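You operate a simulated robot arm through the tools that you are given. There is no shell and no other tool. Be economical: measure what you need, move in short steps, check, and stop when the job is done.

You are at the controls of a simulated robot arm. One attempt, no reset.

TASK
Brush all three heaps of crumbs into the blue dustpan.
Fine: with the round wooden brush, along the tiles, none astray, jam spot not smeared; brush back on its tile, dustpan stays. Set down upright: round wooden brush.

The check looks at the end state, three seconds after you hand in, the way a careful person would. Anything else that was tipped, shoved, dropped, spilled or broken makes it a failure.

THE ROBOT
A 6-joint arm with a two-finger parallel gripper, fixed in place. Base frame: the origin is at the foot of the arm, x ahead of it, y to its left, z up; the work surface is at about z = 900. Units: mm, degrees, N and s.
With the tool pointing down near the work surface it reaches from about 460 to 880 mm from the base axis. Its first joint turns from -115.0 to 115.0 degrees. Payload 4.2 kg.
The tool frame sits at the grasp point between the pads (the TCP): z along the fingers, y along the line on which they close. The tips reach 23 mm beyond it. Largest opening 94 mm; finger width 38, thickness 10; the body of the gripper, 54 by 96 mm, starts 39 mm behind the TCP.
Orientation is that of the tool frame in the base frame, as [roll, pitch, yaw] about the fixed x, y, z axes, in that order (R = Rz(yaw) Ry(pitch) Rx(roll)). With the fingers straight down and closing along the base's y, the tool's x points along the base's -x, its y along +y and its z along -z.

THE INTERFACE
- The arm moves only by the tool nudge_tool. Its argument "series" is a list of rows, each a list of 2 entries, a list of its own where there are three numbers: the shift along the tool's x, y, z in units of 30 mm (1.0 is 30 mm), then the turn, a rotation vector about the tool's x, y, z in units of 5 degrees (1.0 is 5 degrees). In form: [[[x, y, z], [ax, ay, az]], ...]. A call has 1 to 8 rows; each row shifts and turns the commanded pose from where the row before left it, along the tool's axes as they then stand. "claw" is the gripper command, from -1 (shut) to 1 (fully open), values between in proportion, set as the call begins (left out, the last holds). A call with a number of a shift or a turn outside -1 to 1 is refused whole. A row lasts 0.2 s, in which the tool goes at most 50 mm and 8.6 degrees; a call with a longer step from one row to the next is refused whole, and so is a gripper value outside its range. A pose out of reach is approached as far as the arm can. The call stops where the force on the tool passes 40 N (or 10 N more than at its start, if that is more) or the arm is blocked; 0.2 s more then pass. Each finger travels about 108 mm/s and halts on what it meets, pressing with about 28 N; the grip force reading is that of the motor and also rises with nothing between the fingers. The clock runs only during rows and for 0.2 s after the last one: add rows that do not move to give the fingers time. It gives the time, the measured TCP pose, the force on the tool (base axes), the opening and the grip force at its end, in the units of the frame above (readings bear some noise), with the torque about the TCP (base axes, N m) and any sound that the robot's microphone picked up.
- Cameras (640 x 400 px; columns grow to the right, rows downward): "scene" is fixed at [50.3, -500.4, 1681.2]; the picture's right is [0.69, -0.73, 0.00], its down [-0.50, -0.48, -0.72] and it looks along [0.52, 0.50, -0.69] (base axes); focal length 337 px, centre (320, 200). "wrist" rides on the gripper at [86, 16, -74] in the tool frame; the picture's right is [-0.18, 0.98, 0.00], its down [-0.58, -0.11, -0.81] and it looks along [-0.79, -0.15, 0.59] (tool axes); focal length 243 px, centre (320, 200).
- snapshot(camera): a new picture of that camera. No time passes.
- raise_lower(by): slides the trunk up (or, below 0, down) by that many mm; the arm rides with it, the base frame stays. It gives what a move gives, with no picture.
- point_at(camera, pixels): for up to 12 pixels [column, row] of the newest picture of that camera ("zoom" is the newest enlarged one), the place [x, y, z] in the base frame of the surface seen there, good to about 2 mm. No time passes.
- zoom(camera, box): a new picture of the part [left, top, right, bottom] of that camera's present view, enlarged. No time passes.
- close_job(): hands the job in; it is judged then, once.

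Keep the steps short. Do not move on a guess: measure, check each grasp and each placing, and mend mistakes. In all there are 80 turns and 38 pictures (those below and enlarged ones count). Leave the gripper open and the arm clear of the work at the hand-in unless told otherwise, and finish with a single line.

The tools are called after "Request:" as name(argument=value, ...) on one line, values as JSON. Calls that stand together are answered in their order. nudge_tool: Moves the arm, as the interface text tells. Its arguments: {"type":"object","properties":{"series":{"type":"array","items":{"type":"array"}},"claw":{"type":"number"}},"required":["series"]} The other tools are called the same way: raise_lower (by) slides the trunk up or down; snapshot (camera) takes a picture; point_at (camera, pixels) gives the place of the surface under pixels of a picture; zoom (camera, box) takes an enlarged picture of a part of a camera's view; close_job () hands the job in.

At the start:

```text
time_s: 0.0
ee_pos: [538.3, -270.6, 1229.2]
orientation: [-180.0, 0.0, 179.9]
wrist_force: [0.3, 0.2, -0.3]
ft_torque: [0.01, 0.0, -0.01]
width: 94.1
grip_force: 0.0
trunk travel left (down, up): [-825.0, 165.0]
```

scene: 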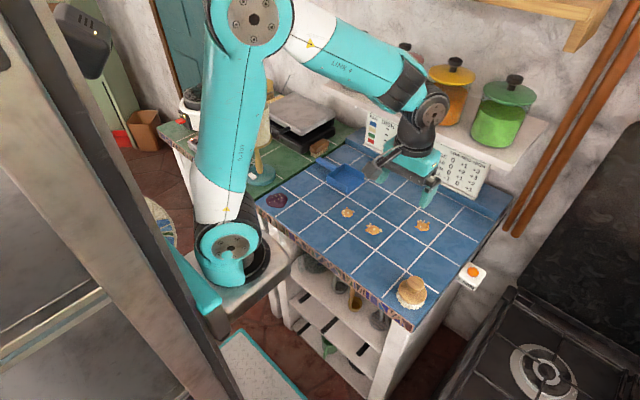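
wrist: 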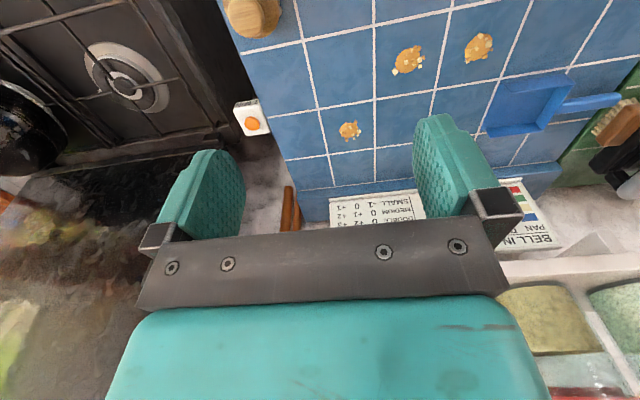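

I see the blue tiles, three heaps, the dustpan, the round brush at (411,290) and a card on the wall. I'll enlarge the work area and the card first.

Request:
zoom(camera="scene", box=[250, 130, 510, 330])

Request:
point_at(camera="scene", pixels=[[348, 212], [373, 229], [423, 225], [411, 280], [411, 295], [277, 200], [345, 178], [324, 160], [470, 271], [262, 205], [408, 328], [505, 214]])

Request:
zoom(camera="scene", box=[350, 100, 510, 210])

```text
2.00 times, centred on (380, 230) of scene
```

zoom: 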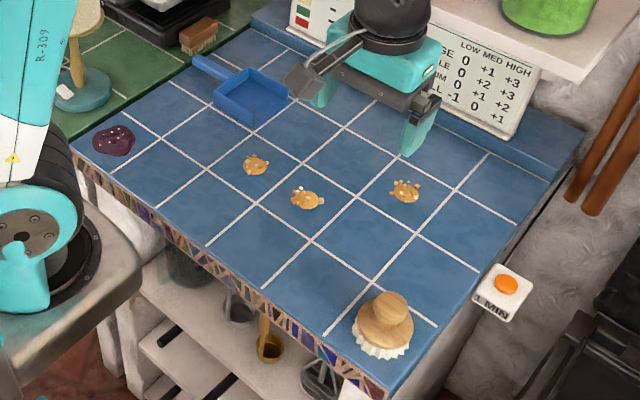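

```text
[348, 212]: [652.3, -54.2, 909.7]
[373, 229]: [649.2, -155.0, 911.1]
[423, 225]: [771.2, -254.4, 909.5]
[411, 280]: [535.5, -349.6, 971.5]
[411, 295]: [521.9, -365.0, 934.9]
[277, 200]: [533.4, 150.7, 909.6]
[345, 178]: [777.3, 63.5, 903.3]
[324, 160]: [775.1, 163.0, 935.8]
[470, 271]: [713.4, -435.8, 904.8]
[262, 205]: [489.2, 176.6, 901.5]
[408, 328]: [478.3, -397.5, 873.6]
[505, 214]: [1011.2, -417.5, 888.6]
```

```text
3.64 times, centred on (430, 155) of scene
```

zoom: 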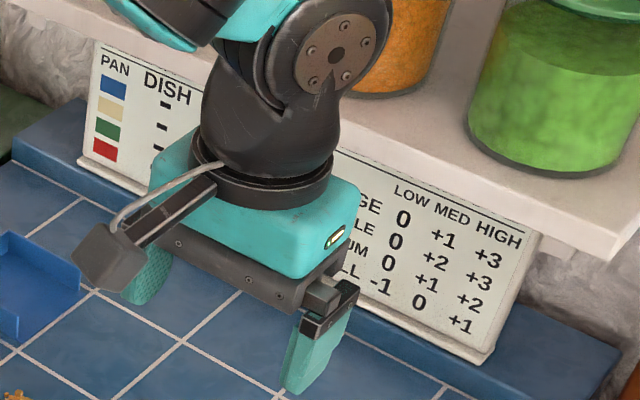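

Card looks irrelevant (a cooking chart). Now a closer look at the dustpan and the brush.

Request:
zoom(camera="scene", box=[310, 145, 390, 205])

Request:
zoom(camera="scene", box=[370, 255, 450, 325])

```text
6.67 times, centred on (350, 175) of scene
```

zoom: 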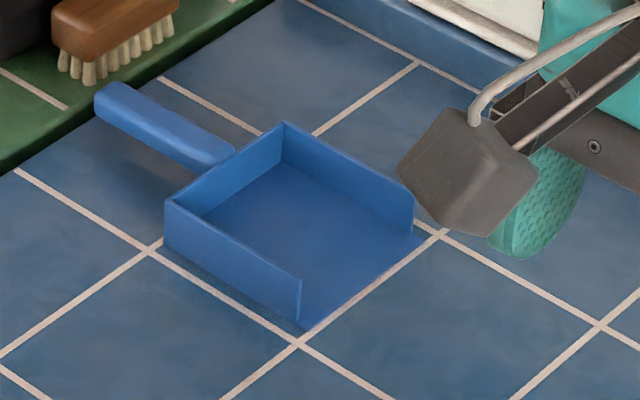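

```text
5.71 times, centred on (410, 290) of scene
```

zoom: 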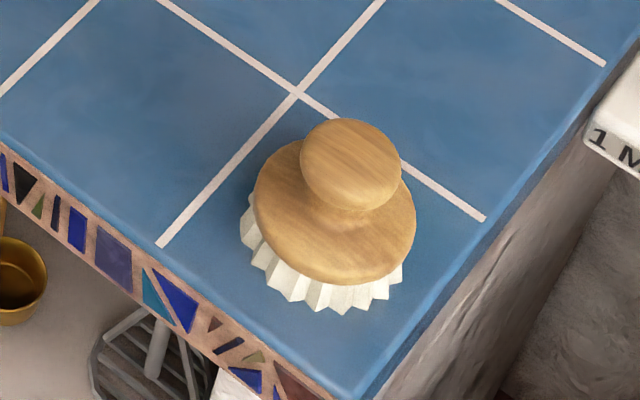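

The pan opens towards -y. I'll measure the brush in this zoom, and the pan's edges from the scene picture.

Request:
point_at(camera="zoom", pixels=[[350, 130], [350, 165], [305, 165], [395, 165], [350, 200], [262, 195], [408, 220], [340, 275], [280, 150], [295, 93], [345, 312], [245, 235]])

Request:
point_at(camera="scene", pixels=[[347, 194], [362, 181], [355, 187], [331, 176], [345, 164], [361, 174], [346, 187], [346, 179], [338, 168], [323, 158], [335, 180], [355, 192]])

Request:
snapshot(camera="wrist")

```text
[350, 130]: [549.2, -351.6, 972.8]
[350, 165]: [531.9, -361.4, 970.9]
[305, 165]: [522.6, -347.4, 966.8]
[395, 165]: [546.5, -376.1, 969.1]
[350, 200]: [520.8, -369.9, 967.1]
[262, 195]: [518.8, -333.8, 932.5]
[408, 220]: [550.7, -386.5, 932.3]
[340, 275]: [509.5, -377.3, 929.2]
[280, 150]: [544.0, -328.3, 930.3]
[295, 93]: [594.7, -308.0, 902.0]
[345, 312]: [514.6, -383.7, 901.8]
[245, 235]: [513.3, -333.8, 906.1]
```

```text
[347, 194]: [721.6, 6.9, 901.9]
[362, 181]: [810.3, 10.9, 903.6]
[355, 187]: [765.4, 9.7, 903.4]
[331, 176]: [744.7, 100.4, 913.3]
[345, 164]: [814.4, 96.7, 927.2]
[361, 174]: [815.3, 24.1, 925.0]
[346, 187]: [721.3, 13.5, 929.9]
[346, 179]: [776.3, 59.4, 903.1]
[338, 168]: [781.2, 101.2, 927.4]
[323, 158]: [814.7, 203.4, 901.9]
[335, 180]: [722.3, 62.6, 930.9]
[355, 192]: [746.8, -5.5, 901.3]
```

```text
31 pictures are left
```

wrist: 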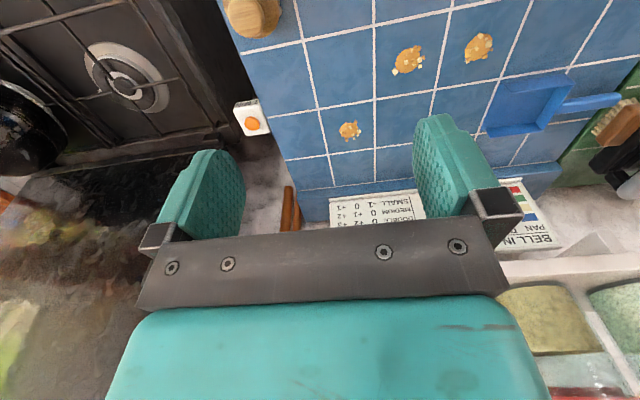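

Brush: centre about (534,-360), knob top z≈972, disc z≈930, radius ≈33. Pan interior x 722–815, lip y≈5, back y≈100. I go above the knob with open fingers, staying high, then check.

Request:
nudge_tool(series=[[[0.1, -1, 0], [0, 0, 0]], [[0, -1, 1], [0, 0, 0]], [[0, -1, 1], [0, 0, 0]], [[0, 0, 1], [0, 0, 0]], [[0, 0, 1], [0, 0, 0]], [[0, 0, 1], [0, 0, 0]], [[0, 0, 0], [0, 0, 0]]], claw=1)

Request:
snapshot(camera="wrist")

Request:
snapshot(camera="scene")

```text
time_s: 1.6
ee_pos: [536.3, -362.0, 1079.1]
orientation: [180.0, 0.1, 180.0]
wrist_force: [-0.5, 0.0, -0.1]
ft_torque: [0.01, -0.01, -0.02]
width: 93.8
grip_force: 0.0
trunk travel left (down, up): [-825.0, 165.0]
```

```text
30 pictures are left
```

wrist: 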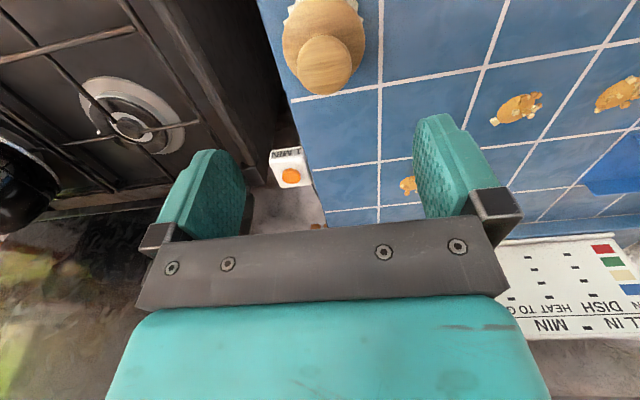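

```text
29 pictures are left
```

scene: 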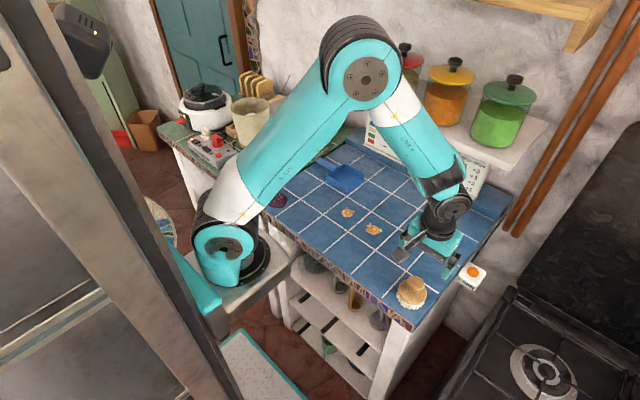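

From the wrist picture, knob around (325,65). I measure knob edges, disc and the shelf edge.

Request:
point_at(camera="wrist", pixels=[[325, 65], [300, 65], [350, 65], [325, 42], [325, 90], [286, 40], [361, 40], [324, 12], [290, 15], [408, 186], [515, 108], [618, 95]])

Request:
point_at(camera="scene", pixels=[[545, 130], [515, 165], [490, 155], [440, 143], [410, 112], [470, 190], [400, 145]])

```text
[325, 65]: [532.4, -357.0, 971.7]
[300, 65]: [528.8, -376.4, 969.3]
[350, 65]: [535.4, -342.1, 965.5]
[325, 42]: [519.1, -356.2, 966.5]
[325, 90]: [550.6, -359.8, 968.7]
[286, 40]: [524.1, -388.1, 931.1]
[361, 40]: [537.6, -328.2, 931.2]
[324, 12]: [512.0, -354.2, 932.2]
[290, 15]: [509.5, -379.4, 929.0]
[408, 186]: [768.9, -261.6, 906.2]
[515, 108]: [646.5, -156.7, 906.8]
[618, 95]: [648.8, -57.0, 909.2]
```

```text
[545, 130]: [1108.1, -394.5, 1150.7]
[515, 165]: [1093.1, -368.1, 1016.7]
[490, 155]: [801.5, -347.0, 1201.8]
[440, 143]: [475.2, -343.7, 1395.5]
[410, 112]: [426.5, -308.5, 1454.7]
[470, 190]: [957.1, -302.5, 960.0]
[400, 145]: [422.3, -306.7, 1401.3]
```

Shelf edge reading x≈801 at (490,155) matters for clearance; I'll probe it closer.

Request:
zoom(camera="scene", box=[390, 60, 570, 210])

Request:
point_at(camera="zoom", pixels=[[360, 340], [540, 240], [380, 270], [410, 370], [300, 210], [490, 290], [430, 330], [250, 230], [520, 200], [340, 320], [100, 130], [60, 180]])

```text
2.67 times, centred on (480, 135) of scene
```

zoom: 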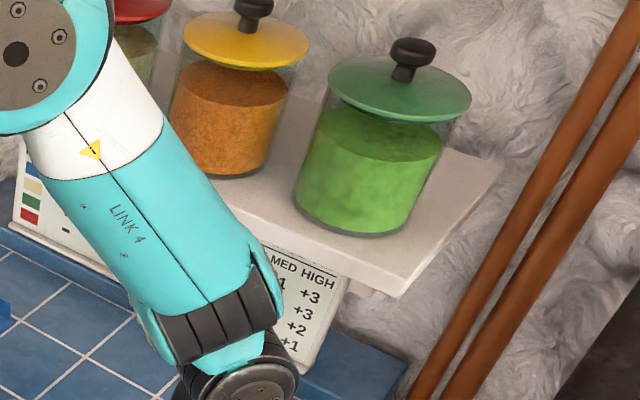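

```text
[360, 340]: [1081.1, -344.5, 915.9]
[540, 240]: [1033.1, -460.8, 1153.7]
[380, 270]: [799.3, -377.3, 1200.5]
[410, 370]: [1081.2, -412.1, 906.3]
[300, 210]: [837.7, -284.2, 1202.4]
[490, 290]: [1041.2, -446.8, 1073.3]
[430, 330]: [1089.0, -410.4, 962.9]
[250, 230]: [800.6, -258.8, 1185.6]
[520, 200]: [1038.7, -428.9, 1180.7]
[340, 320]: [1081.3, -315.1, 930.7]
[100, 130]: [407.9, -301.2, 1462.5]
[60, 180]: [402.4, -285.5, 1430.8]
```

The shelf front is at x=800, underside near z 1180 — the wrist could hit it when sweeping at x≈768. I measure the wrist's size relative to the TCP.

Request:
zoom(camera="scene", box=[380, 130, 500, 290])

Request:
point_at(camera="scene", pixels=[[440, 150], [440, 170], [445, 185], [452, 207], [465, 195], [470, 210], [440, 225], [435, 240], [458, 240], [455, 262], [460, 175], [430, 195]])

```text
2.50 times, centred on (440, 210) of scene
```

zoom: 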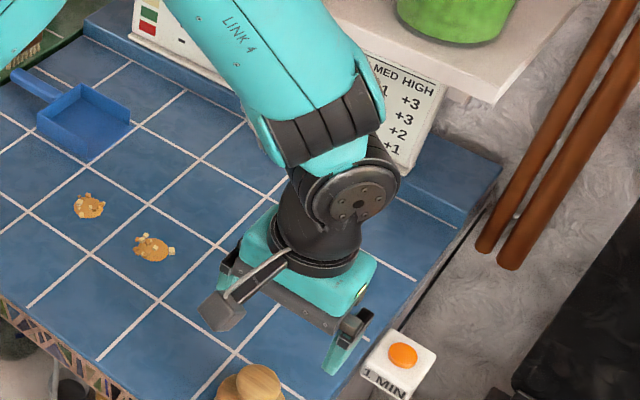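

```text
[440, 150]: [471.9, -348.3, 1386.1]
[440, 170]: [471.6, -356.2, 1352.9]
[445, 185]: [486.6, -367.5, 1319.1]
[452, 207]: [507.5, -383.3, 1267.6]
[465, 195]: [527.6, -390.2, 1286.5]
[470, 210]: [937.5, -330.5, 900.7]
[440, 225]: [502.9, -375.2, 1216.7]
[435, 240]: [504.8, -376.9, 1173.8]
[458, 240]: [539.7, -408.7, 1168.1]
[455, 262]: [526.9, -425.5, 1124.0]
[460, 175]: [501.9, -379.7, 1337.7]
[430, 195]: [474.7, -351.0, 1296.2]
```

At TCP z≈960 the wrist joint (≈195 mm up, radius ≈45) would touch the shelf at x≈768. So I'll grasp with the tool leaned 15° back about its y (tips towards +x); pads remain vertical on ±y of the knob. Turn, then descend around the knob to z≈967.

Request:
nudge_tool(series=[[[0, 0, 0], [0, -1, 0]], [[0, 0, 0], [0, -1, 0]], [[0, 0, 0], [0, -1, 0]], [[0.2575, 0.03, 0.8975], [0, 0, 0]], [[0.2575, 0.03, 0.8975], [0, 0, 0]], [[0.2575, 0.03, 0.8975], [0, 0, 0]], [[0, 0, 0], [0, 0, 0]]], claw=1)

Request:
zoom(camera="scene", box=[360, 200, 480, 320])

```text
time_s: 3.2
ee_pos: [535.4, -358.2, 994.9]
orientation: [-180.0, 15.0, 180.0]
wrist_force: [0.4, 0.5, 0.0]
ft_torque: [0.01, 0.02, -0.01]
width: 94.2
grip_force: 0.1
trunk travel left (down, up): [-825.0, 165.0]
```

```text
3.33 times, centred on (420, 260) of scene
```

zoom: 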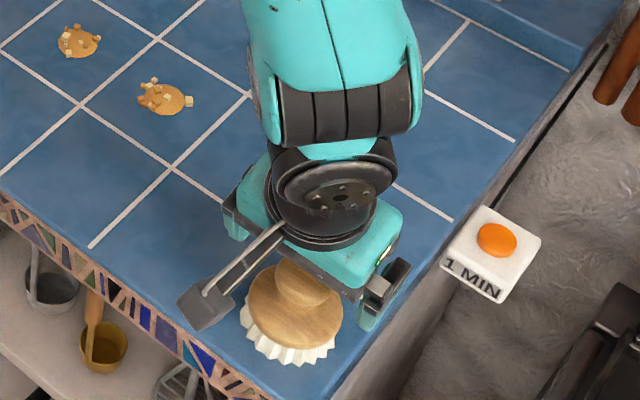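

Lean is right, fingers straddle the knob in y. Descend 28 mm, then close with waiting rows.

Request:
nudge_tool(series=[[[0.12, 0, 0.45], [0, 0, 0]], [[0.12, 0, 0.45], [0, 0, 0]]])

Request:
nudge_tool(series=[[[0, 0, 0], [0, 0, 0]], [[0, 0, 0], [0, 0, 0]], [[0, 0, 0], [0, 0, 0]]], claw=-1)

Request:
zoom(camera="scene", box=[360, 200, 480, 320])

```text
time_s: 3.8
ee_pos: [534.3, -357.8, 967.4]
orientation: [180.0, 15.1, 179.9]
wrist_force: [-0.5, 1.0, 0.4]
ft_torque: [-0.02, -0.03, 0.01]
width: 94.0
grip_force: 0.0
trunk travel left (down, up): [-825.0, 165.0]
```

```text
time_s: 4.6
ee_pos: [535.2, -358.2, 967.5]
orientation: [-180.0, 15.0, 179.9]
wrist_force: [0.3, 0.4, 0.0]
ft_torque: [0.0, -0.01, 0.02]
width: 40.8
grip_force: 28.1
trunk travel left (down, up): [-825.0, 165.0]
```

```text
3.33 times, centred on (420, 260) of scene
```

zoom: 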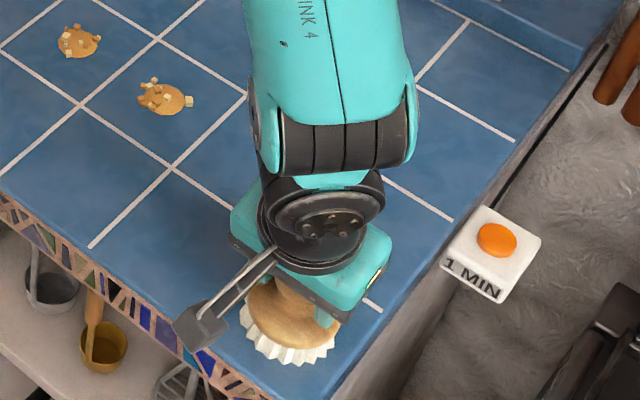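

Grip holds (40.8 mm, 28 N). Rest pose noted: TCP (535.2,-358.2,967.5). Lift 40 mm, and look that the brush hangs straight.

Request:
nudge_tool(series=[[[-0.173, 0, -0.644], [0, 0, 0]], [[-0.173, 0, -0.644], [0, 0, 0]], [[0, 0, 0], [0, 0, 0]]])

Request:
zoom(camera="scene", box=[360, 200, 480, 320])

```text
time_s: 5.4
ee_pos: [534.5, -358.6, 1009.2]
orientation: [179.9, 15.0, 179.8]
wrist_force: [-0.5, 0.1, -1.7]
ft_torque: [-0.01, 0.0, 0.02]
width: 41.1
grip_force: 28.0
trunk travel left (down, up): [-825.0, 165.0]
```

```text
3.33 times, centred on (420, 260) of scene
```

zoom: 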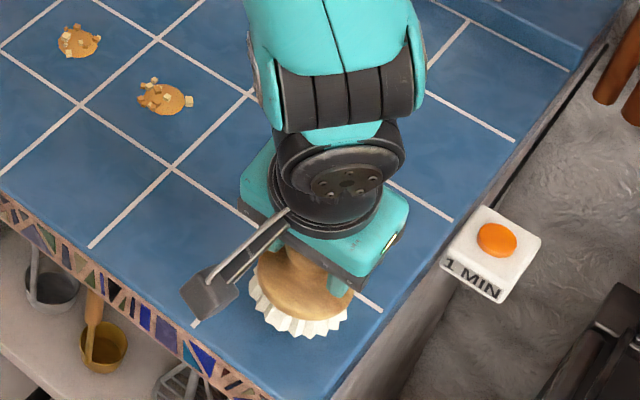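

Brush is held straight. Move at this height to (768,-328), behind heap 3.

Request:
nudge_tool(series=[[[-0.938, 0.125, 0.2515], [0, 0, 0]], [[-0.938, 0.125, 0.2515], [0, 0, 0]], [[-0.938, 0.125, 0.2515], [0, 0, 0]], [[-0.938, 0.125, 0.2515], [0, 0, 0]], [[-0.938, 0.125, 0.2515], [0, 0, 0]], [[-0.938, 0.125, 0.2515], [0, 0, 0]], [[-0.938, 0.125, 0.2515], [0, 0, 0]], [[-0.938, 0.125, 0.2515], [0, 0, 0]]])

Request:
snapshot(camera="scene")

Request:
snapshot(camera="wrist")

```text
time_s: 7.2
ee_pos: [767.1, -328.7, 1008.6]
orientation: [-180.0, 15.0, 180.0]
wrist_force: [-0.3, 0.6, -0.1]
ft_torque: [0.0, -0.01, -0.03]
width: 41.1
grip_force: 27.2
trunk travel left (down, up): [-825.0, 165.0]
```

```text
23 pictures are left
```

scene: 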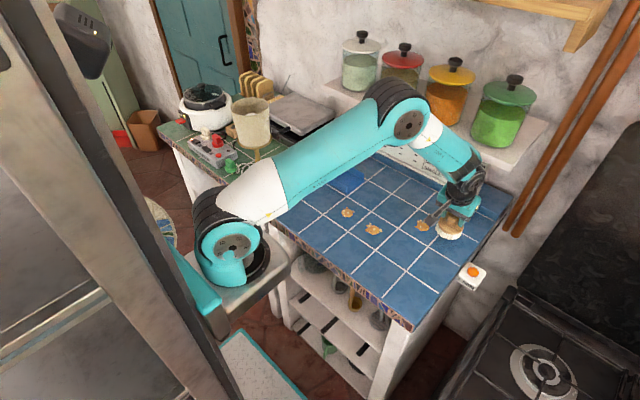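

```text
22 pictures are left
```

wrist: 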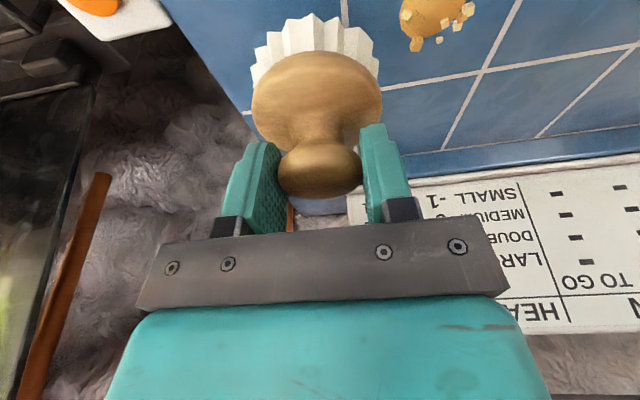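

Lower 40.5 mm to the tile behind heap 3.

Request:
nudge_tool(series=[[[0.117, 0, 0.435], [0, 0, 0]], [[0.117, 0, 0.435], [0, 0, 0]], [[0.117, 0, 0.434], [0, 0, 0]], [[0, 0, 0], [0, 0, 0]]])

Request:
zoom(camera="scene", box=[390, 180, 490, 260])

```text
time_s: 8.2
ee_pos: [767.1, -328.0, 967.7]
orientation: [180.0, 15.1, 180.0]
wrist_force: [-0.5, 0.8, 0.8]
ft_torque: [0.07, 0.03, -0.02]
width: 41.1
grip_force: 28.5
trunk travel left (down, up): [-825.0, 165.0]
```

```text
5.00 times, centred on (440, 220) of scene
```

zoom: 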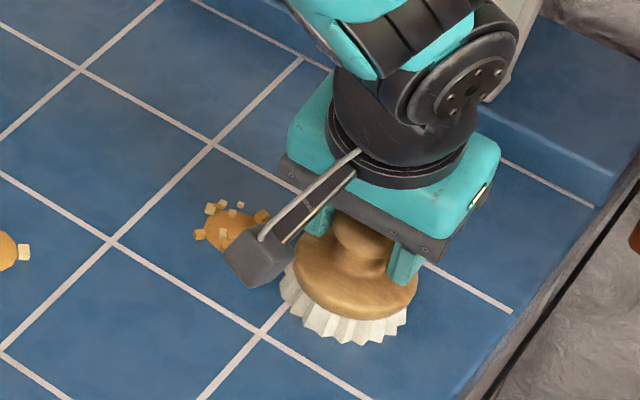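

I measure the heap's extent in this zoom before sweeping.

Request:
point_at(camera="zoom", pixels=[[199, 235], [210, 208], [220, 203], [240, 205], [262, 215], [233, 230], [222, 250], [290, 300], [345, 340], [405, 320]])

```text
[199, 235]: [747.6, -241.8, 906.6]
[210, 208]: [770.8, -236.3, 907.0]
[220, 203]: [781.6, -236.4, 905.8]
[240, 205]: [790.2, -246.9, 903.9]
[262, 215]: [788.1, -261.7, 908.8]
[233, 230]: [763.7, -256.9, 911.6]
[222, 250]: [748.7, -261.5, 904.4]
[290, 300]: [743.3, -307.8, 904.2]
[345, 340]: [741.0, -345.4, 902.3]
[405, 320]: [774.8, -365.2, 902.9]
```

Heap spans x 745–793; brush is centred at 767. First short slow sweep of 96 mm in +y, then check.

Request:
nudge_tool(series=[[[-0.05, 0.4, 0.013], [0, 0, 0]], [[0, 0.4, 0], [0, 0, 0]], [[0, 0.4, 0], [0, 0, 0]], [[0, 0.4, 0], [0, 0, 0]], [[0, 0.4, 0], [0, 0, 0]], [[0, 0.4, 0], [0, 0, 0]], [[0, 0.4, 0], [0, 0, 0]], [[0, 0.4, 0], [0, 0, 0]]])

Request:
zoom(camera="scene", box=[370, 160, 470, 240])

```text
time_s: 10.0
ee_pos: [769.4, -232.7, 968.0]
orientation: [180.0, 15.0, -180.0]
wrist_force: [0.2, -1.0, 9.1]
ft_torque: [-0.06, 0.04, 0.01]
width: 41.0
grip_force: 27.8
trunk travel left (down, up): [-825.0, 165.0]
```

```text
5.00 times, centred on (420, 200) of scene
```

zoom: 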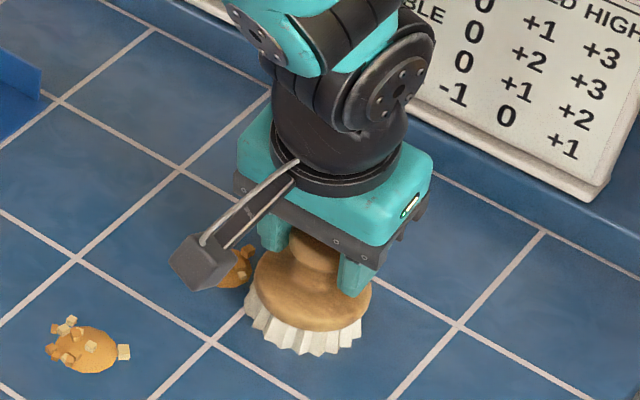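

Heap is moving ahead of the brush; 9 N upward suggests light pressing. Wrist look at it.

Request:
snapshot(camera="wrist")

```text
19 pictures are left
```

wrist: 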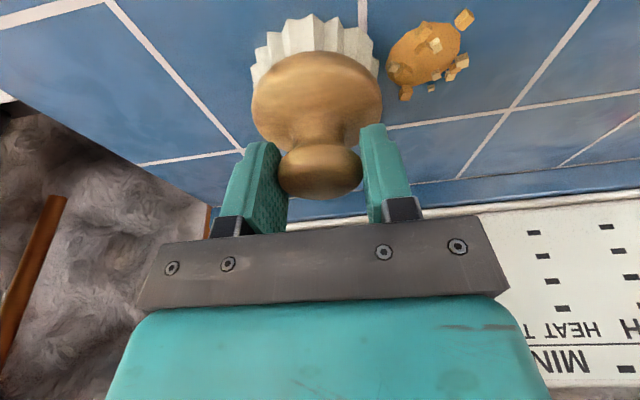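

All crumbs are still ahead. I measure where they lie relative to the brush line x=769.

Request:
point_at(camera="wrist", pixels=[[464, 17], [425, 55], [390, 68], [405, 95], [432, 88], [452, 75], [462, 60], [455, 40], [435, 45], [378, 65], [380, 45]])

```text
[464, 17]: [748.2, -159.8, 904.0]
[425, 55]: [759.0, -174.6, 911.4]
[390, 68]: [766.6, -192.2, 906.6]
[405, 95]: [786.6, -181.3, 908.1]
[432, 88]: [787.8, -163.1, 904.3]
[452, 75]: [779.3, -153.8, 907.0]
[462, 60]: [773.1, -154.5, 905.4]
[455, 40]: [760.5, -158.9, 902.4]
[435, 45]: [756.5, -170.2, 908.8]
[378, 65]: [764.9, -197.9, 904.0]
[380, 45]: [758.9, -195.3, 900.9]
```

Mound centre is ~x 760. I shift the brush line to x≈763, ease up 0.5 mm, and sweep on 108 mm.

Request:
nudge_tool(series=[[[0.1, 0.35, -0.04], [0, 0, 0]], [[0.1, 0.4, -0.028], [0, 0, 0]], [[0, 0.45, 0], [0, 0, 0]], [[0, 0.45, 0], [0, 0, 0]], [[0, 0.45, 0], [0, 0, 0]], [[0, 0.45, 0], [0, 0, 0]], [[0, 0.45, 0], [0, 0, 0]], [[0, 0.45, 0], [0, 0, 0]]])

Request:
snapshot(camera="wrist")

```text
time_s: 11.8
ee_pos: [762.6, -129.7, 967.8]
orientation: [179.9, 15.0, 179.9]
wrist_force: [-0.7, -1.2, 4.9]
ft_torque: [-0.1, -0.03, 0.0]
width: 41.0
grip_force: 27.5
trunk travel left (down, up): [-825.0, 165.0]
```

```text
18 pictures are left
```

wrist: 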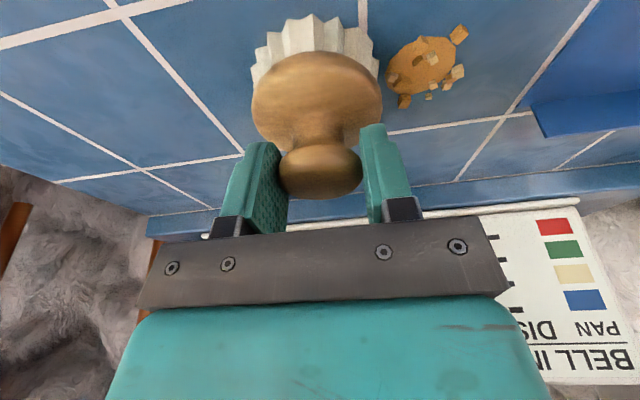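

Everything stays ahead. Measure crumbs and the pan's near corner (525,105).

Request:
point_at(camera="wrist", pixels=[[459, 34], [420, 60], [388, 75], [404, 101], [430, 92], [447, 84], [457, 72], [540, 130], [530, 106], [600, 20], [440, 50]])

```text
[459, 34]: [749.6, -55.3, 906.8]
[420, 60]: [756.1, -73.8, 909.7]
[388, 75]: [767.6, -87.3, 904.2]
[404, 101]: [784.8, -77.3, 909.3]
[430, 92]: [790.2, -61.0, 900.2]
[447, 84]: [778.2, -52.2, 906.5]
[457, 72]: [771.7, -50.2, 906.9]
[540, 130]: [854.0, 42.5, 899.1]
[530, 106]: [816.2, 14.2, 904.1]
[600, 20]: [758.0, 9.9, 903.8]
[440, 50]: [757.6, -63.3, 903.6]
```

Next: sweep to y≈-46 at x≈766, easing up 4 mm over the last rows so the bristles clear the pan's lip.

Request:
nudge_tool(series=[[[-0.05, 0.35, 0.013], [0, 0, 0]], [[-0.05, 0.35, 0.013], [0, 0, 0]], [[0, 0.35, 0], [0, 0, 0]], [[0, 0.35, 0], [0, 0, 0]], [[0, 0.35, 0], [0, 0, 0]], [[-0.012, 0.35, -0.043], [0, 0, 0]], [[-0.012, 0.35, -0.043], [0, 0, 0]], [[-0.012, 0.35, -0.043], [0, 0, 0]]])

Request:
snapshot(camera="wrist")

```text
time_s: 13.6
ee_pos: [765.8, -43.8, 971.1]
orientation: [179.9, 14.9, 180.0]
wrist_force: [0.7, -0.1, -1.8]
ft_torque: [0.04, -0.01, -0.01]
width: 41.0
grip_force: 27.8
trunk travel left (down, up): [-825.0, 165.0]
```

```text
17 pictures are left
```

wrist: 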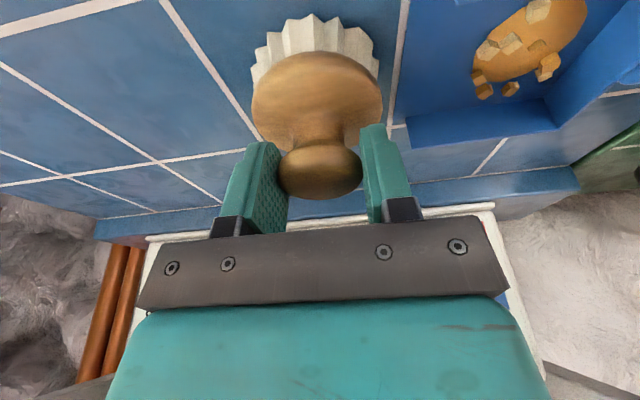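

The mound seems to have gone well into the pan already. Check from the scene and measure.

Request:
zoom(camera="scene", box=[300, 130, 440, 240])

Request:
point_at(camera="wrist", pixels=[[530, 40], [485, 90], [510, 90], [548, 65], [538, 10], [480, 50], [570, 5], [420, 120], [405, 60], [450, 30], [560, 110], [620, 60]])

```text
3.64 times, centred on (370, 185) of scene
```

zoom: 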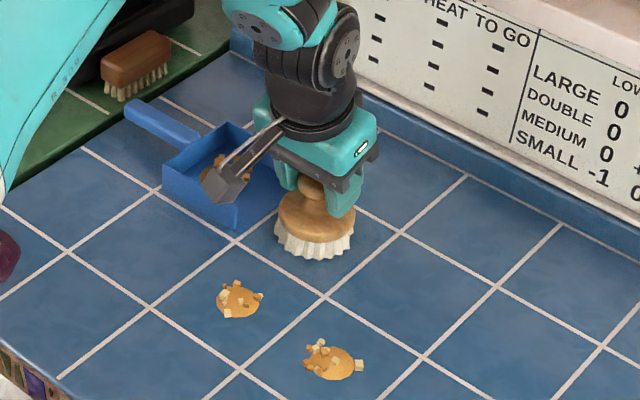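

```text
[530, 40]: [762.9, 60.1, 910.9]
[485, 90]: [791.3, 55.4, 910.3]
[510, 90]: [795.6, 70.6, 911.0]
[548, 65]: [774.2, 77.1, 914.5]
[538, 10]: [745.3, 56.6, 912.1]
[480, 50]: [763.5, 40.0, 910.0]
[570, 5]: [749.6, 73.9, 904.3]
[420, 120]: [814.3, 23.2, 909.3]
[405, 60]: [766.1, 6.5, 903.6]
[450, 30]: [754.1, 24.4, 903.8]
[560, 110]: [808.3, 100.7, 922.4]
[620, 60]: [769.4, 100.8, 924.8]
```

Heap 3 is wholly in the pan, pan unmoved. Now measure heaps 1 and 2 precisely and lift the brush 40 mm.

Request:
point_at(camera="zoom", pixels=[[238, 303], [218, 299], [262, 296], [228, 315], [237, 284], [258, 306], [330, 362], [306, 366], [362, 364], [320, 343], [333, 380], [308, 348]])

Request:
nudge_tool(series=[[[-0.173, 0, -0.644], [0, 0, 0]], [[-0.173, 0, -0.644], [0, 0, 0]], [[0, 0, 0], [0, 0, 0]]])

```text
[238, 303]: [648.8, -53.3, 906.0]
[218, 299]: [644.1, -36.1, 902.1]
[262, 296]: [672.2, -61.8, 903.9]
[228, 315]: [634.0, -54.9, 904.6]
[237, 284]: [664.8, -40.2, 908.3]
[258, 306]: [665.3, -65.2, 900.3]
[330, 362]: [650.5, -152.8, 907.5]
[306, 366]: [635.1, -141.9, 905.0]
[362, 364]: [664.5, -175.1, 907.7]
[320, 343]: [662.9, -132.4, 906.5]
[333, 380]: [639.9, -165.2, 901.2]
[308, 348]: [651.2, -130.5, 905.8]
```

```text
time_s: 14.4
ee_pos: [765.6, -44.9, 1009.6]
orientation: [180.0, 15.0, 179.9]
wrist_force: [0.1, -0.9, -0.4]
ft_torque: [-0.02, -0.01, 0.0]
width: 41.2
grip_force: 28.0
trunk travel left (down, up): [-825.0, 165.0]
```

Heap 1 centre (652,-52). Move to (582,-52) at height, passing above.

Request:
nudge_tool(series=[[[0.8464, -0.033, -0.2269], [0, 0, 0]], [[0.8464, -0.033, -0.2269], [0, 0, 0]], [[0.8464, -0.033, -0.2269], [0, 0, 0]], [[0.8464, -0.033, -0.2269], [0, 0, 0]], [[0.8464, -0.033, -0.2269], [0, 0, 0]], [[0.8464, -0.033, -0.2269], [0, 0, 0]], [[0.8464, -0.033, -0.2269], [0, 0, 0]], [[0, 0, 0], [0, 0, 0]]])

Request:
nudge_tool(series=[[[0.117, 0, 0.435], [0, 0, 0]], [[0.117, 0, 0.435], [0, 0, 0]], [[0.117, 0, 0.434], [0, 0, 0]], [[0, 0, 0], [0, 0, 0]]])

Request:
zoom(camera="scene", box=[280, 140, 420, 250])

```text
time_s: 16.2
ee_pos: [581.8, -51.1, 1012.2]
orientation: [179.9, 15.0, 180.0]
wrist_force: [0.6, -1.2, -0.9]
ft_torque: [0.0, 0.0, -0.04]
width: 41.0
grip_force: 27.9
trunk travel left (down, up): [-825.0, 165.0]
```

```text
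time_s: 17.2
ee_pos: [582.3, -51.8, 970.8]
orientation: [-179.9, 14.9, -180.0]
wrist_force: [-0.5, 0.6, 0.1]
ft_torque: [0.01, -0.02, 0.0]
width: 41.1
grip_force: 28.6
trunk travel left (down, up): [-825.0, 165.0]
```

```text
3.64 times, centred on (350, 195) of scene
```

zoom: 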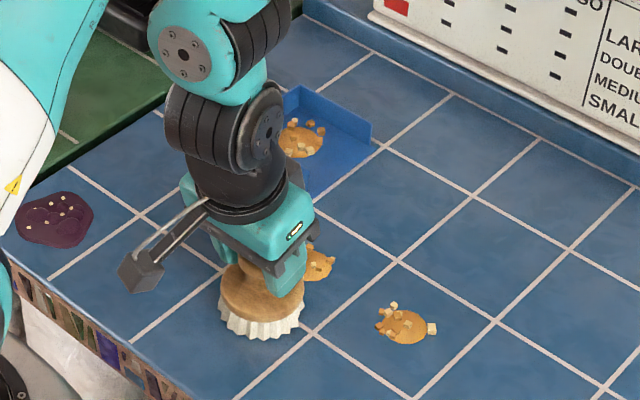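

Height is 970.8; lower 3 mm more and push +x about 95 mm.

Request:
nudge_tool(series=[[[0.026, 0, 0.095], [0, 0, 0]], [[-0.435, 0, 0.1166], [0, 0, 0]], [[-0.435, 0, 0.1166], [0, 0, 0]], [[-0.435, 0, 0.1166], [0, 0, 0]], [[-0.435, 0, 0.1166], [0, 0, 0]], [[-0.435, 0, 0.1166], [0, 0, 0]], [[-0.435, 0, 0.1166], [0, 0, 0]], [[-0.435, 0, 0.1166], [0, 0, 0]]])

Request:
snapshot(camera="wrist")

```text
time_s: 19.0
ee_pos: [677.3, -51.5, 967.5]
orientation: [180.0, 15.0, 179.9]
wrist_force: [-1.0, 0.0, -0.3]
ft_torque: [-0.01, 0.03, -0.02]
width: 40.9
grip_force: 27.9
trunk travel left (down, up): [-825.0, 165.0]
```

```text
14 pictures are left
```

wrist: 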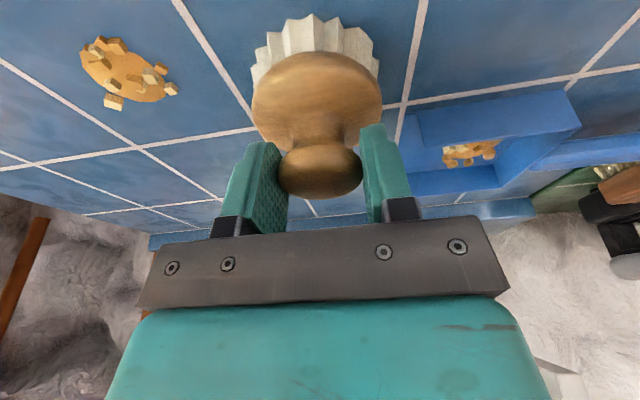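

Heap 1 is hidden behind the brush here. Push 34 mm more, then view from the scene camera.

Request:
nudge_tool(series=[[[-0.365, 0, 0.098], [0, 0, 0]], [[-0.365, 0, 0.098], [0, 0, 0]], [[-0.365, 0, 0.098], [0, 0, 0]], [[0, 0, 0], [0, 0, 0]]])

Request:
zoom(camera="scene", box=[300, 130, 440, 240])

```text
time_s: 20.0
ee_pos: [711.2, -51.3, 968.6]
orientation: [-180.0, 15.0, -180.0]
wrist_force: [0.3, 0.1, -0.3]
ft_torque: [-0.02, 0.01, -0.01]
width: 41.1
grip_force: 27.5
trunk travel left (down, up): [-825.0, 165.0]
```

```text
3.64 times, centred on (370, 185) of scene
```

zoom: 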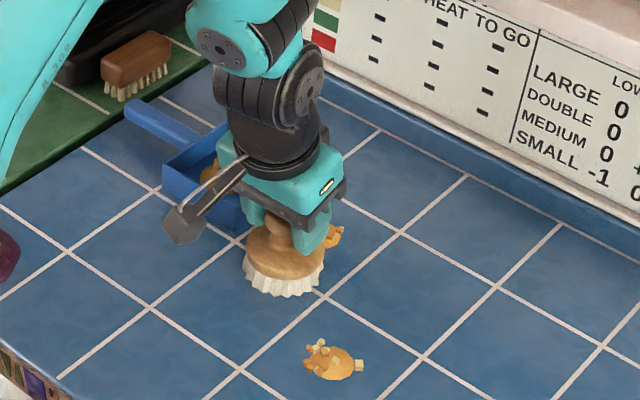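

Heap 1 is ahead at (335,235). Lift, move to (768,-135) at height, then look at where it lies.

Request:
nudge_tool(series=[[[-0.173, 0, -0.644], [0, 0, 0]], [[-0.173, 0, -0.644], [0, 0, 0]], [[0, -0.9, 0], [0, 0, 0]], [[-0.612, -0.95, 0.164], [0, 0, 0]], [[-0.612, -0.95, 0.164], [0, 0, 0]], [[-0.612, 0, 0.164], [0, 0, 0]], [[0, 0, 0], [0, 0, 0]]])

Request:
snapshot(camera="wrist")

```text
time_s: 21.6
ee_pos: [768.1, -135.1, 1008.4]
orientation: [180.0, 15.0, 180.0]
wrist_force: [0.2, 0.0, -0.1]
ft_torque: [-0.02, 0.01, -0.03]
width: 41.0
grip_force: 28.4
trunk travel left (down, up): [-825.0, 165.0]
```

```text
12 pictures are left
```

wrist: 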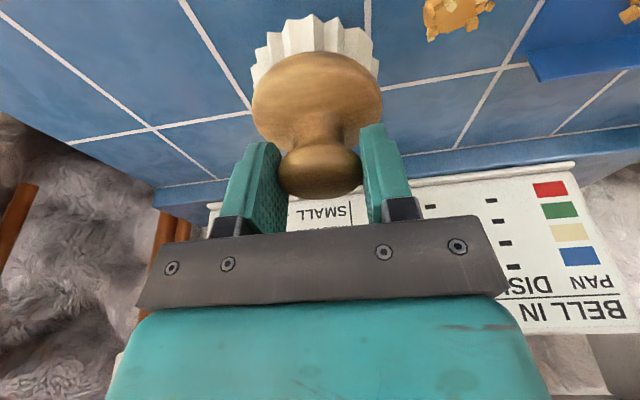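

Request:
point_at(camera="wrist", pixels=[[455, 12], [430, 5], [430, 37], [470, 28], [490, 5], [447, 30], [485, 12], [428, 20]])

```text
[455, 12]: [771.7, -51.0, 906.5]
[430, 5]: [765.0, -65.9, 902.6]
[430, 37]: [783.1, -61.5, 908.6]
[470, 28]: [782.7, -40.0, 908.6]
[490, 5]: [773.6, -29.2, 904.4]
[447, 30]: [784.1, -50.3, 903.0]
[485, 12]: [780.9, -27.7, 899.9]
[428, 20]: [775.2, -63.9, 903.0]
```

Mound centre ≈(767,-48), in line. Lower onto the tile and sweep +y into the pan, easing up at the lip as before.

Request:
nudge_tool(series=[[[0.117, 0, 0.437], [0, 0, 0]], [[0.117, 0, 0.437], [0, 0, 0]], [[0.117, 0, 0.436], [0, 0, 0]], [[0, 0, 0], [0, 0, 0]]])

Request:
nudge_tool(series=[[[0, 0.38, 0], [0, 0, 0]], [[0, 0.38, 0], [0, 0, 0]], [[0, 0.38, 0], [0, 0, 0]], [[0, 0.38, 0], [0, 0, 0]], [[0, 0.38, 0], [0, 0, 0]], [[-0.012, 0.38, -0.043], [0, 0, 0]], [[-0.012, 0.38, -0.043], [0, 0, 0]], [[-0.012, 0.38, -0.043], [0, 0, 0]]])

Request:
snapshot(camera="wrist")

```text
time_s: 22.6
ee_pos: [766.4, -135.6, 968.3]
orientation: [180.0, 15.0, 180.0]
wrist_force: [-1.3, -0.1, 0.2]
ft_torque: [0.01, -0.02, 0.01]
width: 41.2
grip_force: 28.3
trunk travel left (down, up): [-825.0, 165.0]
```

```text
time_s: 24.4
ee_pos: [768.9, -44.6, 971.4]
orientation: [180.0, 15.0, 179.9]
wrist_force: [0.3, 0.0, -0.8]
ft_torque: [0.0, 0.01, -0.02]
width: 40.9
grip_force: 28.1
trunk travel left (down, up): [-825.0, 165.0]
```

```text
11 pictures are left
```

wrist: 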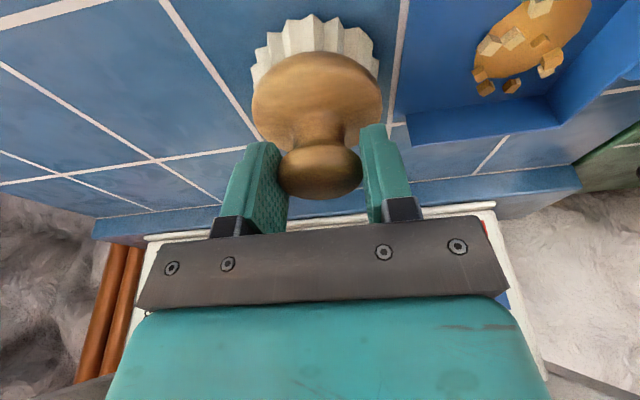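

Both seem in. Lift and move to (582,-153) behind heap 2, then check the scene.

Request:
nudge_tool(series=[[[-0.155, 0, -0.58], [0, 0, 0]], [[-0.155, 0, -0.58], [0, 0, 0]], [[0, 0, 0], [0, 0, 0]]])

Request:
nudge_tool(series=[[[0.86, -0.519, -0.2306], [0, 0, 0]], [[0.86, -0.519, -0.2306], [0, 0, 0]], [[0.86, -0.519, -0.2306], [0, 0, 0]], [[0.86, -0.519, -0.2306], [0, 0, 0]], [[0.86, -0.519, -0.2306], [0, 0, 0]], [[0.86, -0.519, -0.2306], [0, 0, 0]], [[0.86, -0.519, -0.2306], [0, 0, 0]], [[0, 0, 0], [0, 0, 0]]])

Request:
zoom(camera="scene", box=[300, 130, 440, 240])

```text
time_s: 25.2
ee_pos: [769.7, -44.6, 1008.2]
orientation: [180.0, 15.1, -180.0]
wrist_force: [-0.6, 0.9, -0.4]
ft_torque: [-0.01, 0.02, 0.0]
width: 40.8
grip_force: 27.2
trunk travel left (down, up): [-825.0, 165.0]
```

```text
time_s: 27.0
ee_pos: [581.6, -154.2, 1009.0]
orientation: [-180.0, 14.9, 180.0]
wrist_force: [-0.4, -0.9, -0.5]
ft_torque: [-0.02, 0.0, 0.0]
width: 41.0
grip_force: 27.8
trunk travel left (down, up): [-825.0, 165.0]
```

```text
3.64 times, centred on (370, 185) of scene
```

zoom: 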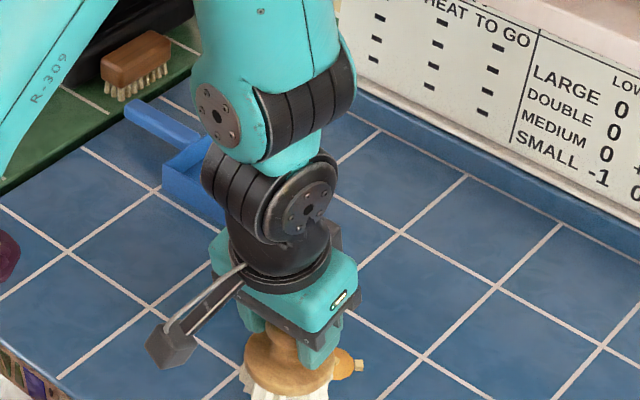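

No strays visible. Lower onto the tile and push heap 2 towards +x.

Request:
nudge_tool(series=[[[0.118, 0, 0.443], [0, 0, 0]], [[0.118, 0, 0.443], [0, 0, 0]], [[0.118, 0, 0.442], [0, 0, 0]], [[0, 0, 0], [0, 0, 0]]])

Request:
nudge_tool(series=[[[-0.435, 0, 0.1166], [0, 0, 0]], [[-0.435, 0, 0.1166], [0, 0, 0]], [[-0.435, 0, 0.1166], [0, 0, 0]], [[-0.435, 0, 0.1166], [0, 0, 0]], [[-0.435, 0, 0.1166], [0, 0, 0]], [[-0.435, 0, 0.1166], [0, 0, 0]], [[-0.435, 0, 0.1166], [0, 0, 0]], [[0, 0, 0], [0, 0, 0]]])

Request:
zoom(camera="scene", box=[310, 140, 450, 250])

```text
time_s: 28.0
ee_pos: [580.5, -153.2, 968.0]
orientation: [179.9, 15.2, 179.9]
wrist_force: [-2.6, -0.1, 17.3]
ft_torque: [0.07, 0.12, -0.01]
width: 40.8
grip_force: 28.5
trunk travel left (down, up): [-825.0, 165.0]
```

```text
time_s: 29.8
ee_pos: [677.1, -153.2, 966.5]
orientation: [180.0, 15.1, 180.0]
wrist_force: [-3.2, 0.0, 11.9]
ft_torque: [0.02, 0.03, -0.02]
width: 40.7
grip_force: 28.2
trunk travel left (down, up): [-825.0, 165.0]
```

```text
3.64 times, centred on (380, 195) of scene
```

zoom: 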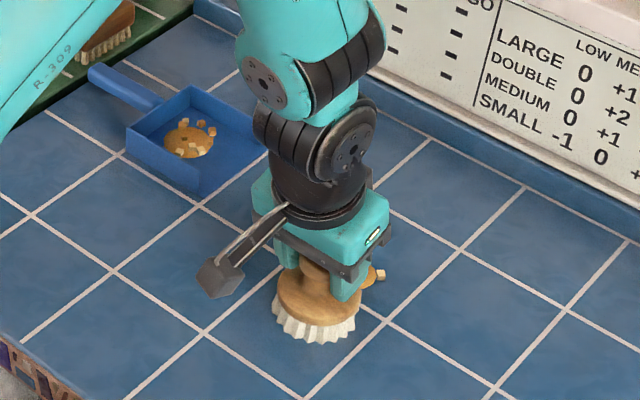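

Heap 2 goes along. The brush presses 12 N, so ease up 0.8 mm and push 34 mm more, then lift and go to (768,-236).

Request:
nudge_tool(series=[[[-0.372, 0, 0.072], [0, 0, 0]], [[-0.365, 0, 0.098], [0, 0, 0]], [[-0.365, 0, 0.098], [0, 0, 0]], [[0, 0, 0], [0, 0, 0]]])

Request:
nudge_tool(series=[[[-0.173, 0, -0.644], [0, 0, 0]], [[-0.173, 0, -0.644], [0, 0, 0]], [[0, -0.9, 0], [0, 0, 0]], [[-0.612, -0.95, 0.164], [0, 0, 0]], [[-0.612, -0.95, 0.164], [0, 0, 0]], [[-0.612, 0, 0.164], [0, 0, 0]], [[0, 0, 0], [0, 0, 0]]])

Request:
snapshot(camera="wrist")

```text
time_s: 30.8
ee_pos: [710.4, -153.9, 966.9]
orientation: [-179.9, 15.0, 179.9]
wrist_force: [-0.6, 0.2, 4.9]
ft_torque: [-0.03, -0.1, 0.0]
width: 41.0
grip_force: 27.6
trunk travel left (down, up): [-825.0, 165.0]
```

```text
time_s: 32.4
ee_pos: [767.0, -238.0, 1008.1]
orientation: [180.0, 15.0, 179.8]
wrist_force: [0.6, -1.1, -0.5]
ft_torque: [-0.03, -0.01, 0.02]
width: 40.9
grip_force: 28.2
trunk travel left (down, up): [-825.0, 165.0]
```

```text
8 pictures are left
```

wrist: 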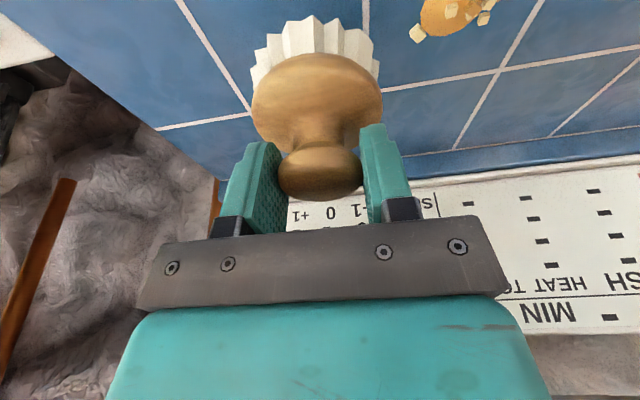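

Request:
point_at(camera="wrist", pixels=[[418, 33], [435, 30], [460, 28], [425, 10], [483, 18], [488, 4], [450, 8], [412, 33]])

```text
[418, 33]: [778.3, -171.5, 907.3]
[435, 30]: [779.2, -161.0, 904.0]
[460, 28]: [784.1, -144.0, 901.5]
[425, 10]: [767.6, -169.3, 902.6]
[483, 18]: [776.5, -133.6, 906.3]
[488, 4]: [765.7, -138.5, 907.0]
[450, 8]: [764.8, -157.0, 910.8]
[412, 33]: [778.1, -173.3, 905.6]
```

Mound centre ≈(762,-153). Shift to x≈763, lower, sweep +y 105 mm, check.

Request:
nudge_tool(series=[[[0.16, 0, 0.427], [0, 0, 0]], [[0.16, 0, 0.427], [0, 0, 0]], [[0.16, 0, 0.427], [0, 0, 0]], [[0, 0, 0], [0, 0, 0]]])

Request:
nudge_tool(series=[[[0, 0.44, 0], [0, 0, 0]], [[0, 0.44, 0], [0, 0, 0]], [[0, 0.44, 0], [0, 0, 0]], [[0, 0.44, 0], [0, 0, 0]], [[0, 0.44, 0], [0, 0, 0]], [[0, 0.44, 0], [0, 0, 0]], [[0, 0.44, 0], [0, 0, 0]], [[0, 0.44, 0], [0, 0, 0]]])

Request:
snapshot(camera="wrist")

```text
time_s: 33.4
ee_pos: [762.3, -237.1, 966.2]
orientation: [179.9, 15.0, -180.0]
wrist_force: [-1.4, 0.9, 4.3]
ft_torque: [0.03, -0.06, -0.01]
width: 41.1
grip_force: 28.0
trunk travel left (down, up): [-825.0, 165.0]
```

```text
time_s: 35.2
ee_pos: [762.5, -131.3, 967.1]
orientation: [179.9, 14.9, 179.9]
wrist_force: [0.1, -0.8, 3.4]
ft_torque: [-0.06, -0.14, -0.01]
width: 41.0
grip_force: 28.6
trunk travel left (down, up): [-825.0, 165.0]
```

```text
7 pictures are left
```

wrist: 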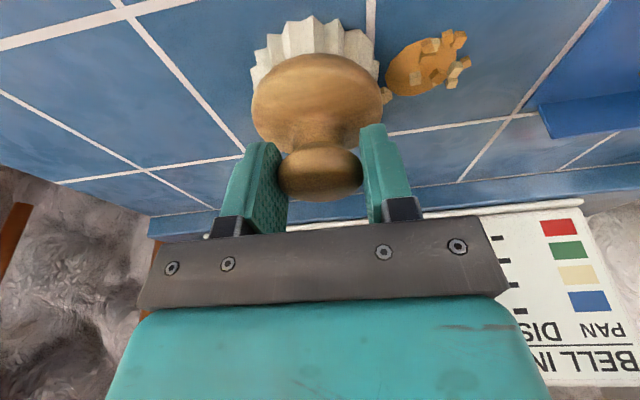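

One crumb at (388,95) trails at the brush's +x front. Measure it and the mound.

Request:
point_at(camera="wrist", pixels=[[388, 95], [391, 97], [425, 65], [400, 75], [460, 38], [462, 65], [450, 85]])

```text
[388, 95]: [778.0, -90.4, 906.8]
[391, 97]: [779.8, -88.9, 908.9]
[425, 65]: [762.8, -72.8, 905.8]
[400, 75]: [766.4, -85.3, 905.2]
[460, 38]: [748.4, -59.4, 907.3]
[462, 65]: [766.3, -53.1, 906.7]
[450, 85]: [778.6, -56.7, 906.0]
```

It's still in front of the brush (22° off centre). Shift to x≈768 and sweep on to y≈-45, easing up at the lip.

Request:
nudge_tool(series=[[[-0.1, 0.3, 0.027], [0, 0, 0]], [[-0.1, 0.36, 0.027], [0, 0, 0]], [[0, 0.36, 0], [0, 0, 0]], [[0, 0.36, 0], [0, 0, 0]], [[0, 0.36, 0], [0, 0, 0]], [[-0.012, 0.36, -0.043], [0, 0, 0]], [[-0.012, 0.36, -0.043], [0, 0, 0]], [[-0.012, 0.36, -0.043], [0, 0, 0]]])

Request:
snapshot(camera="wrist")

```text
time_s: 37.0
ee_pos: [770.9, -46.8, 969.7]
orientation: [-179.9, 15.0, 180.0]
wrist_force: [0.7, 0.2, -1.0]
ft_torque: [0.01, 0.01, 0.02]
width: 40.8
grip_force: 27.5
trunk travel left (down, up): [-825.0, 165.0]
```

```text
6 pictures are left
```

wrist: 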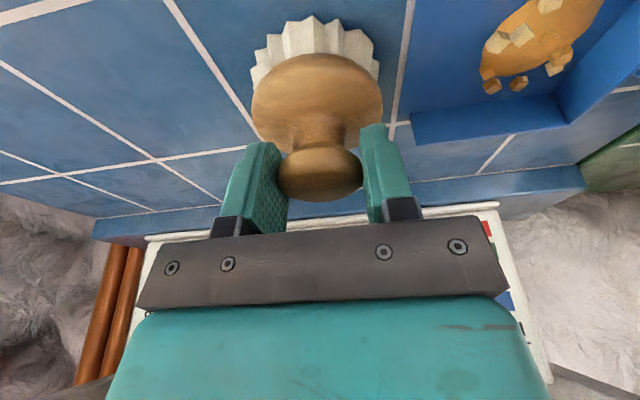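

All crumbs went in. Lift 40 mm and carry the brush back towards (535,-358).

Request:
nudge_tool(series=[[[-0.173, 0, -0.644], [0, 0, 0]], [[-0.173, 0, -0.644], [0, 0, 0]], [[0.69, -0.943, -0.185], [0, 0, 0]], [[0.69, -0.943, -0.185], [0, 0, 0]], [[0.69, -0.943, -0.185], [0, 0, 0]], [[0.69, -0.943, -0.185], [0, 0, 0]], [[0.69, -0.943, -0.185], [0, 0, 0]], [[0, 0, 0], [0, 0, 0]]])

Request:
nudge_tool(series=[[[0.69, -0.943, -0.185], [0, 0, 0]], [[0.69, -0.943, -0.185], [0, 0, 0]], [[0.69, -0.943, -0.185], [0, 0, 0]], [[0.69, -0.943, -0.185], [0, 0, 0]], [[0.69, -0.943, -0.185], [0, 0, 0]], [[0.69, -0.943, -0.185], [0, 0, 0]], [[0, 0, 0], [0, 0, 0]]])

Request:
snapshot(camera="scene")

```text
time_s: 38.8
ee_pos: [663.0, -188.4, 1009.5]
orientation: [180.0, 15.0, -180.0]
wrist_force: [-0.2, 0.8, -0.5]
ft_torque: [-0.01, 0.02, 0.05]
width: 40.9
grip_force: 28.0
trunk travel left (down, up): [-825.0, 165.0]
```

```text
time_s: 40.4
ee_pos: [533.5, -359.2, 1011.4]
orientation: [179.9, 15.0, -180.0]
wrist_force: [0.6, -0.2, 0.1]
ft_torque: [0.02, 0.0, -0.02]
width: 41.0
grip_force: 27.8
trunk travel left (down, up): [-825.0, 165.0]
```

```text
5 pictures are left
```

scene: 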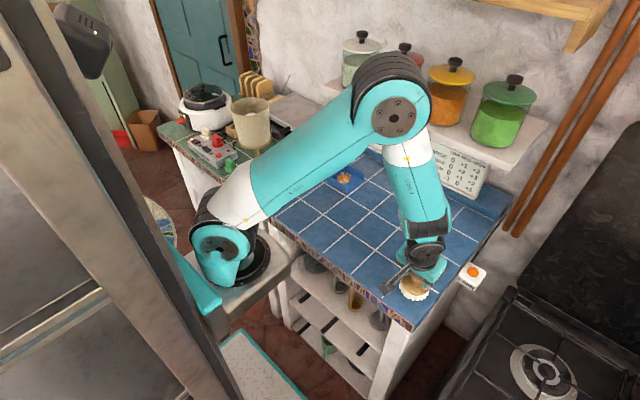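

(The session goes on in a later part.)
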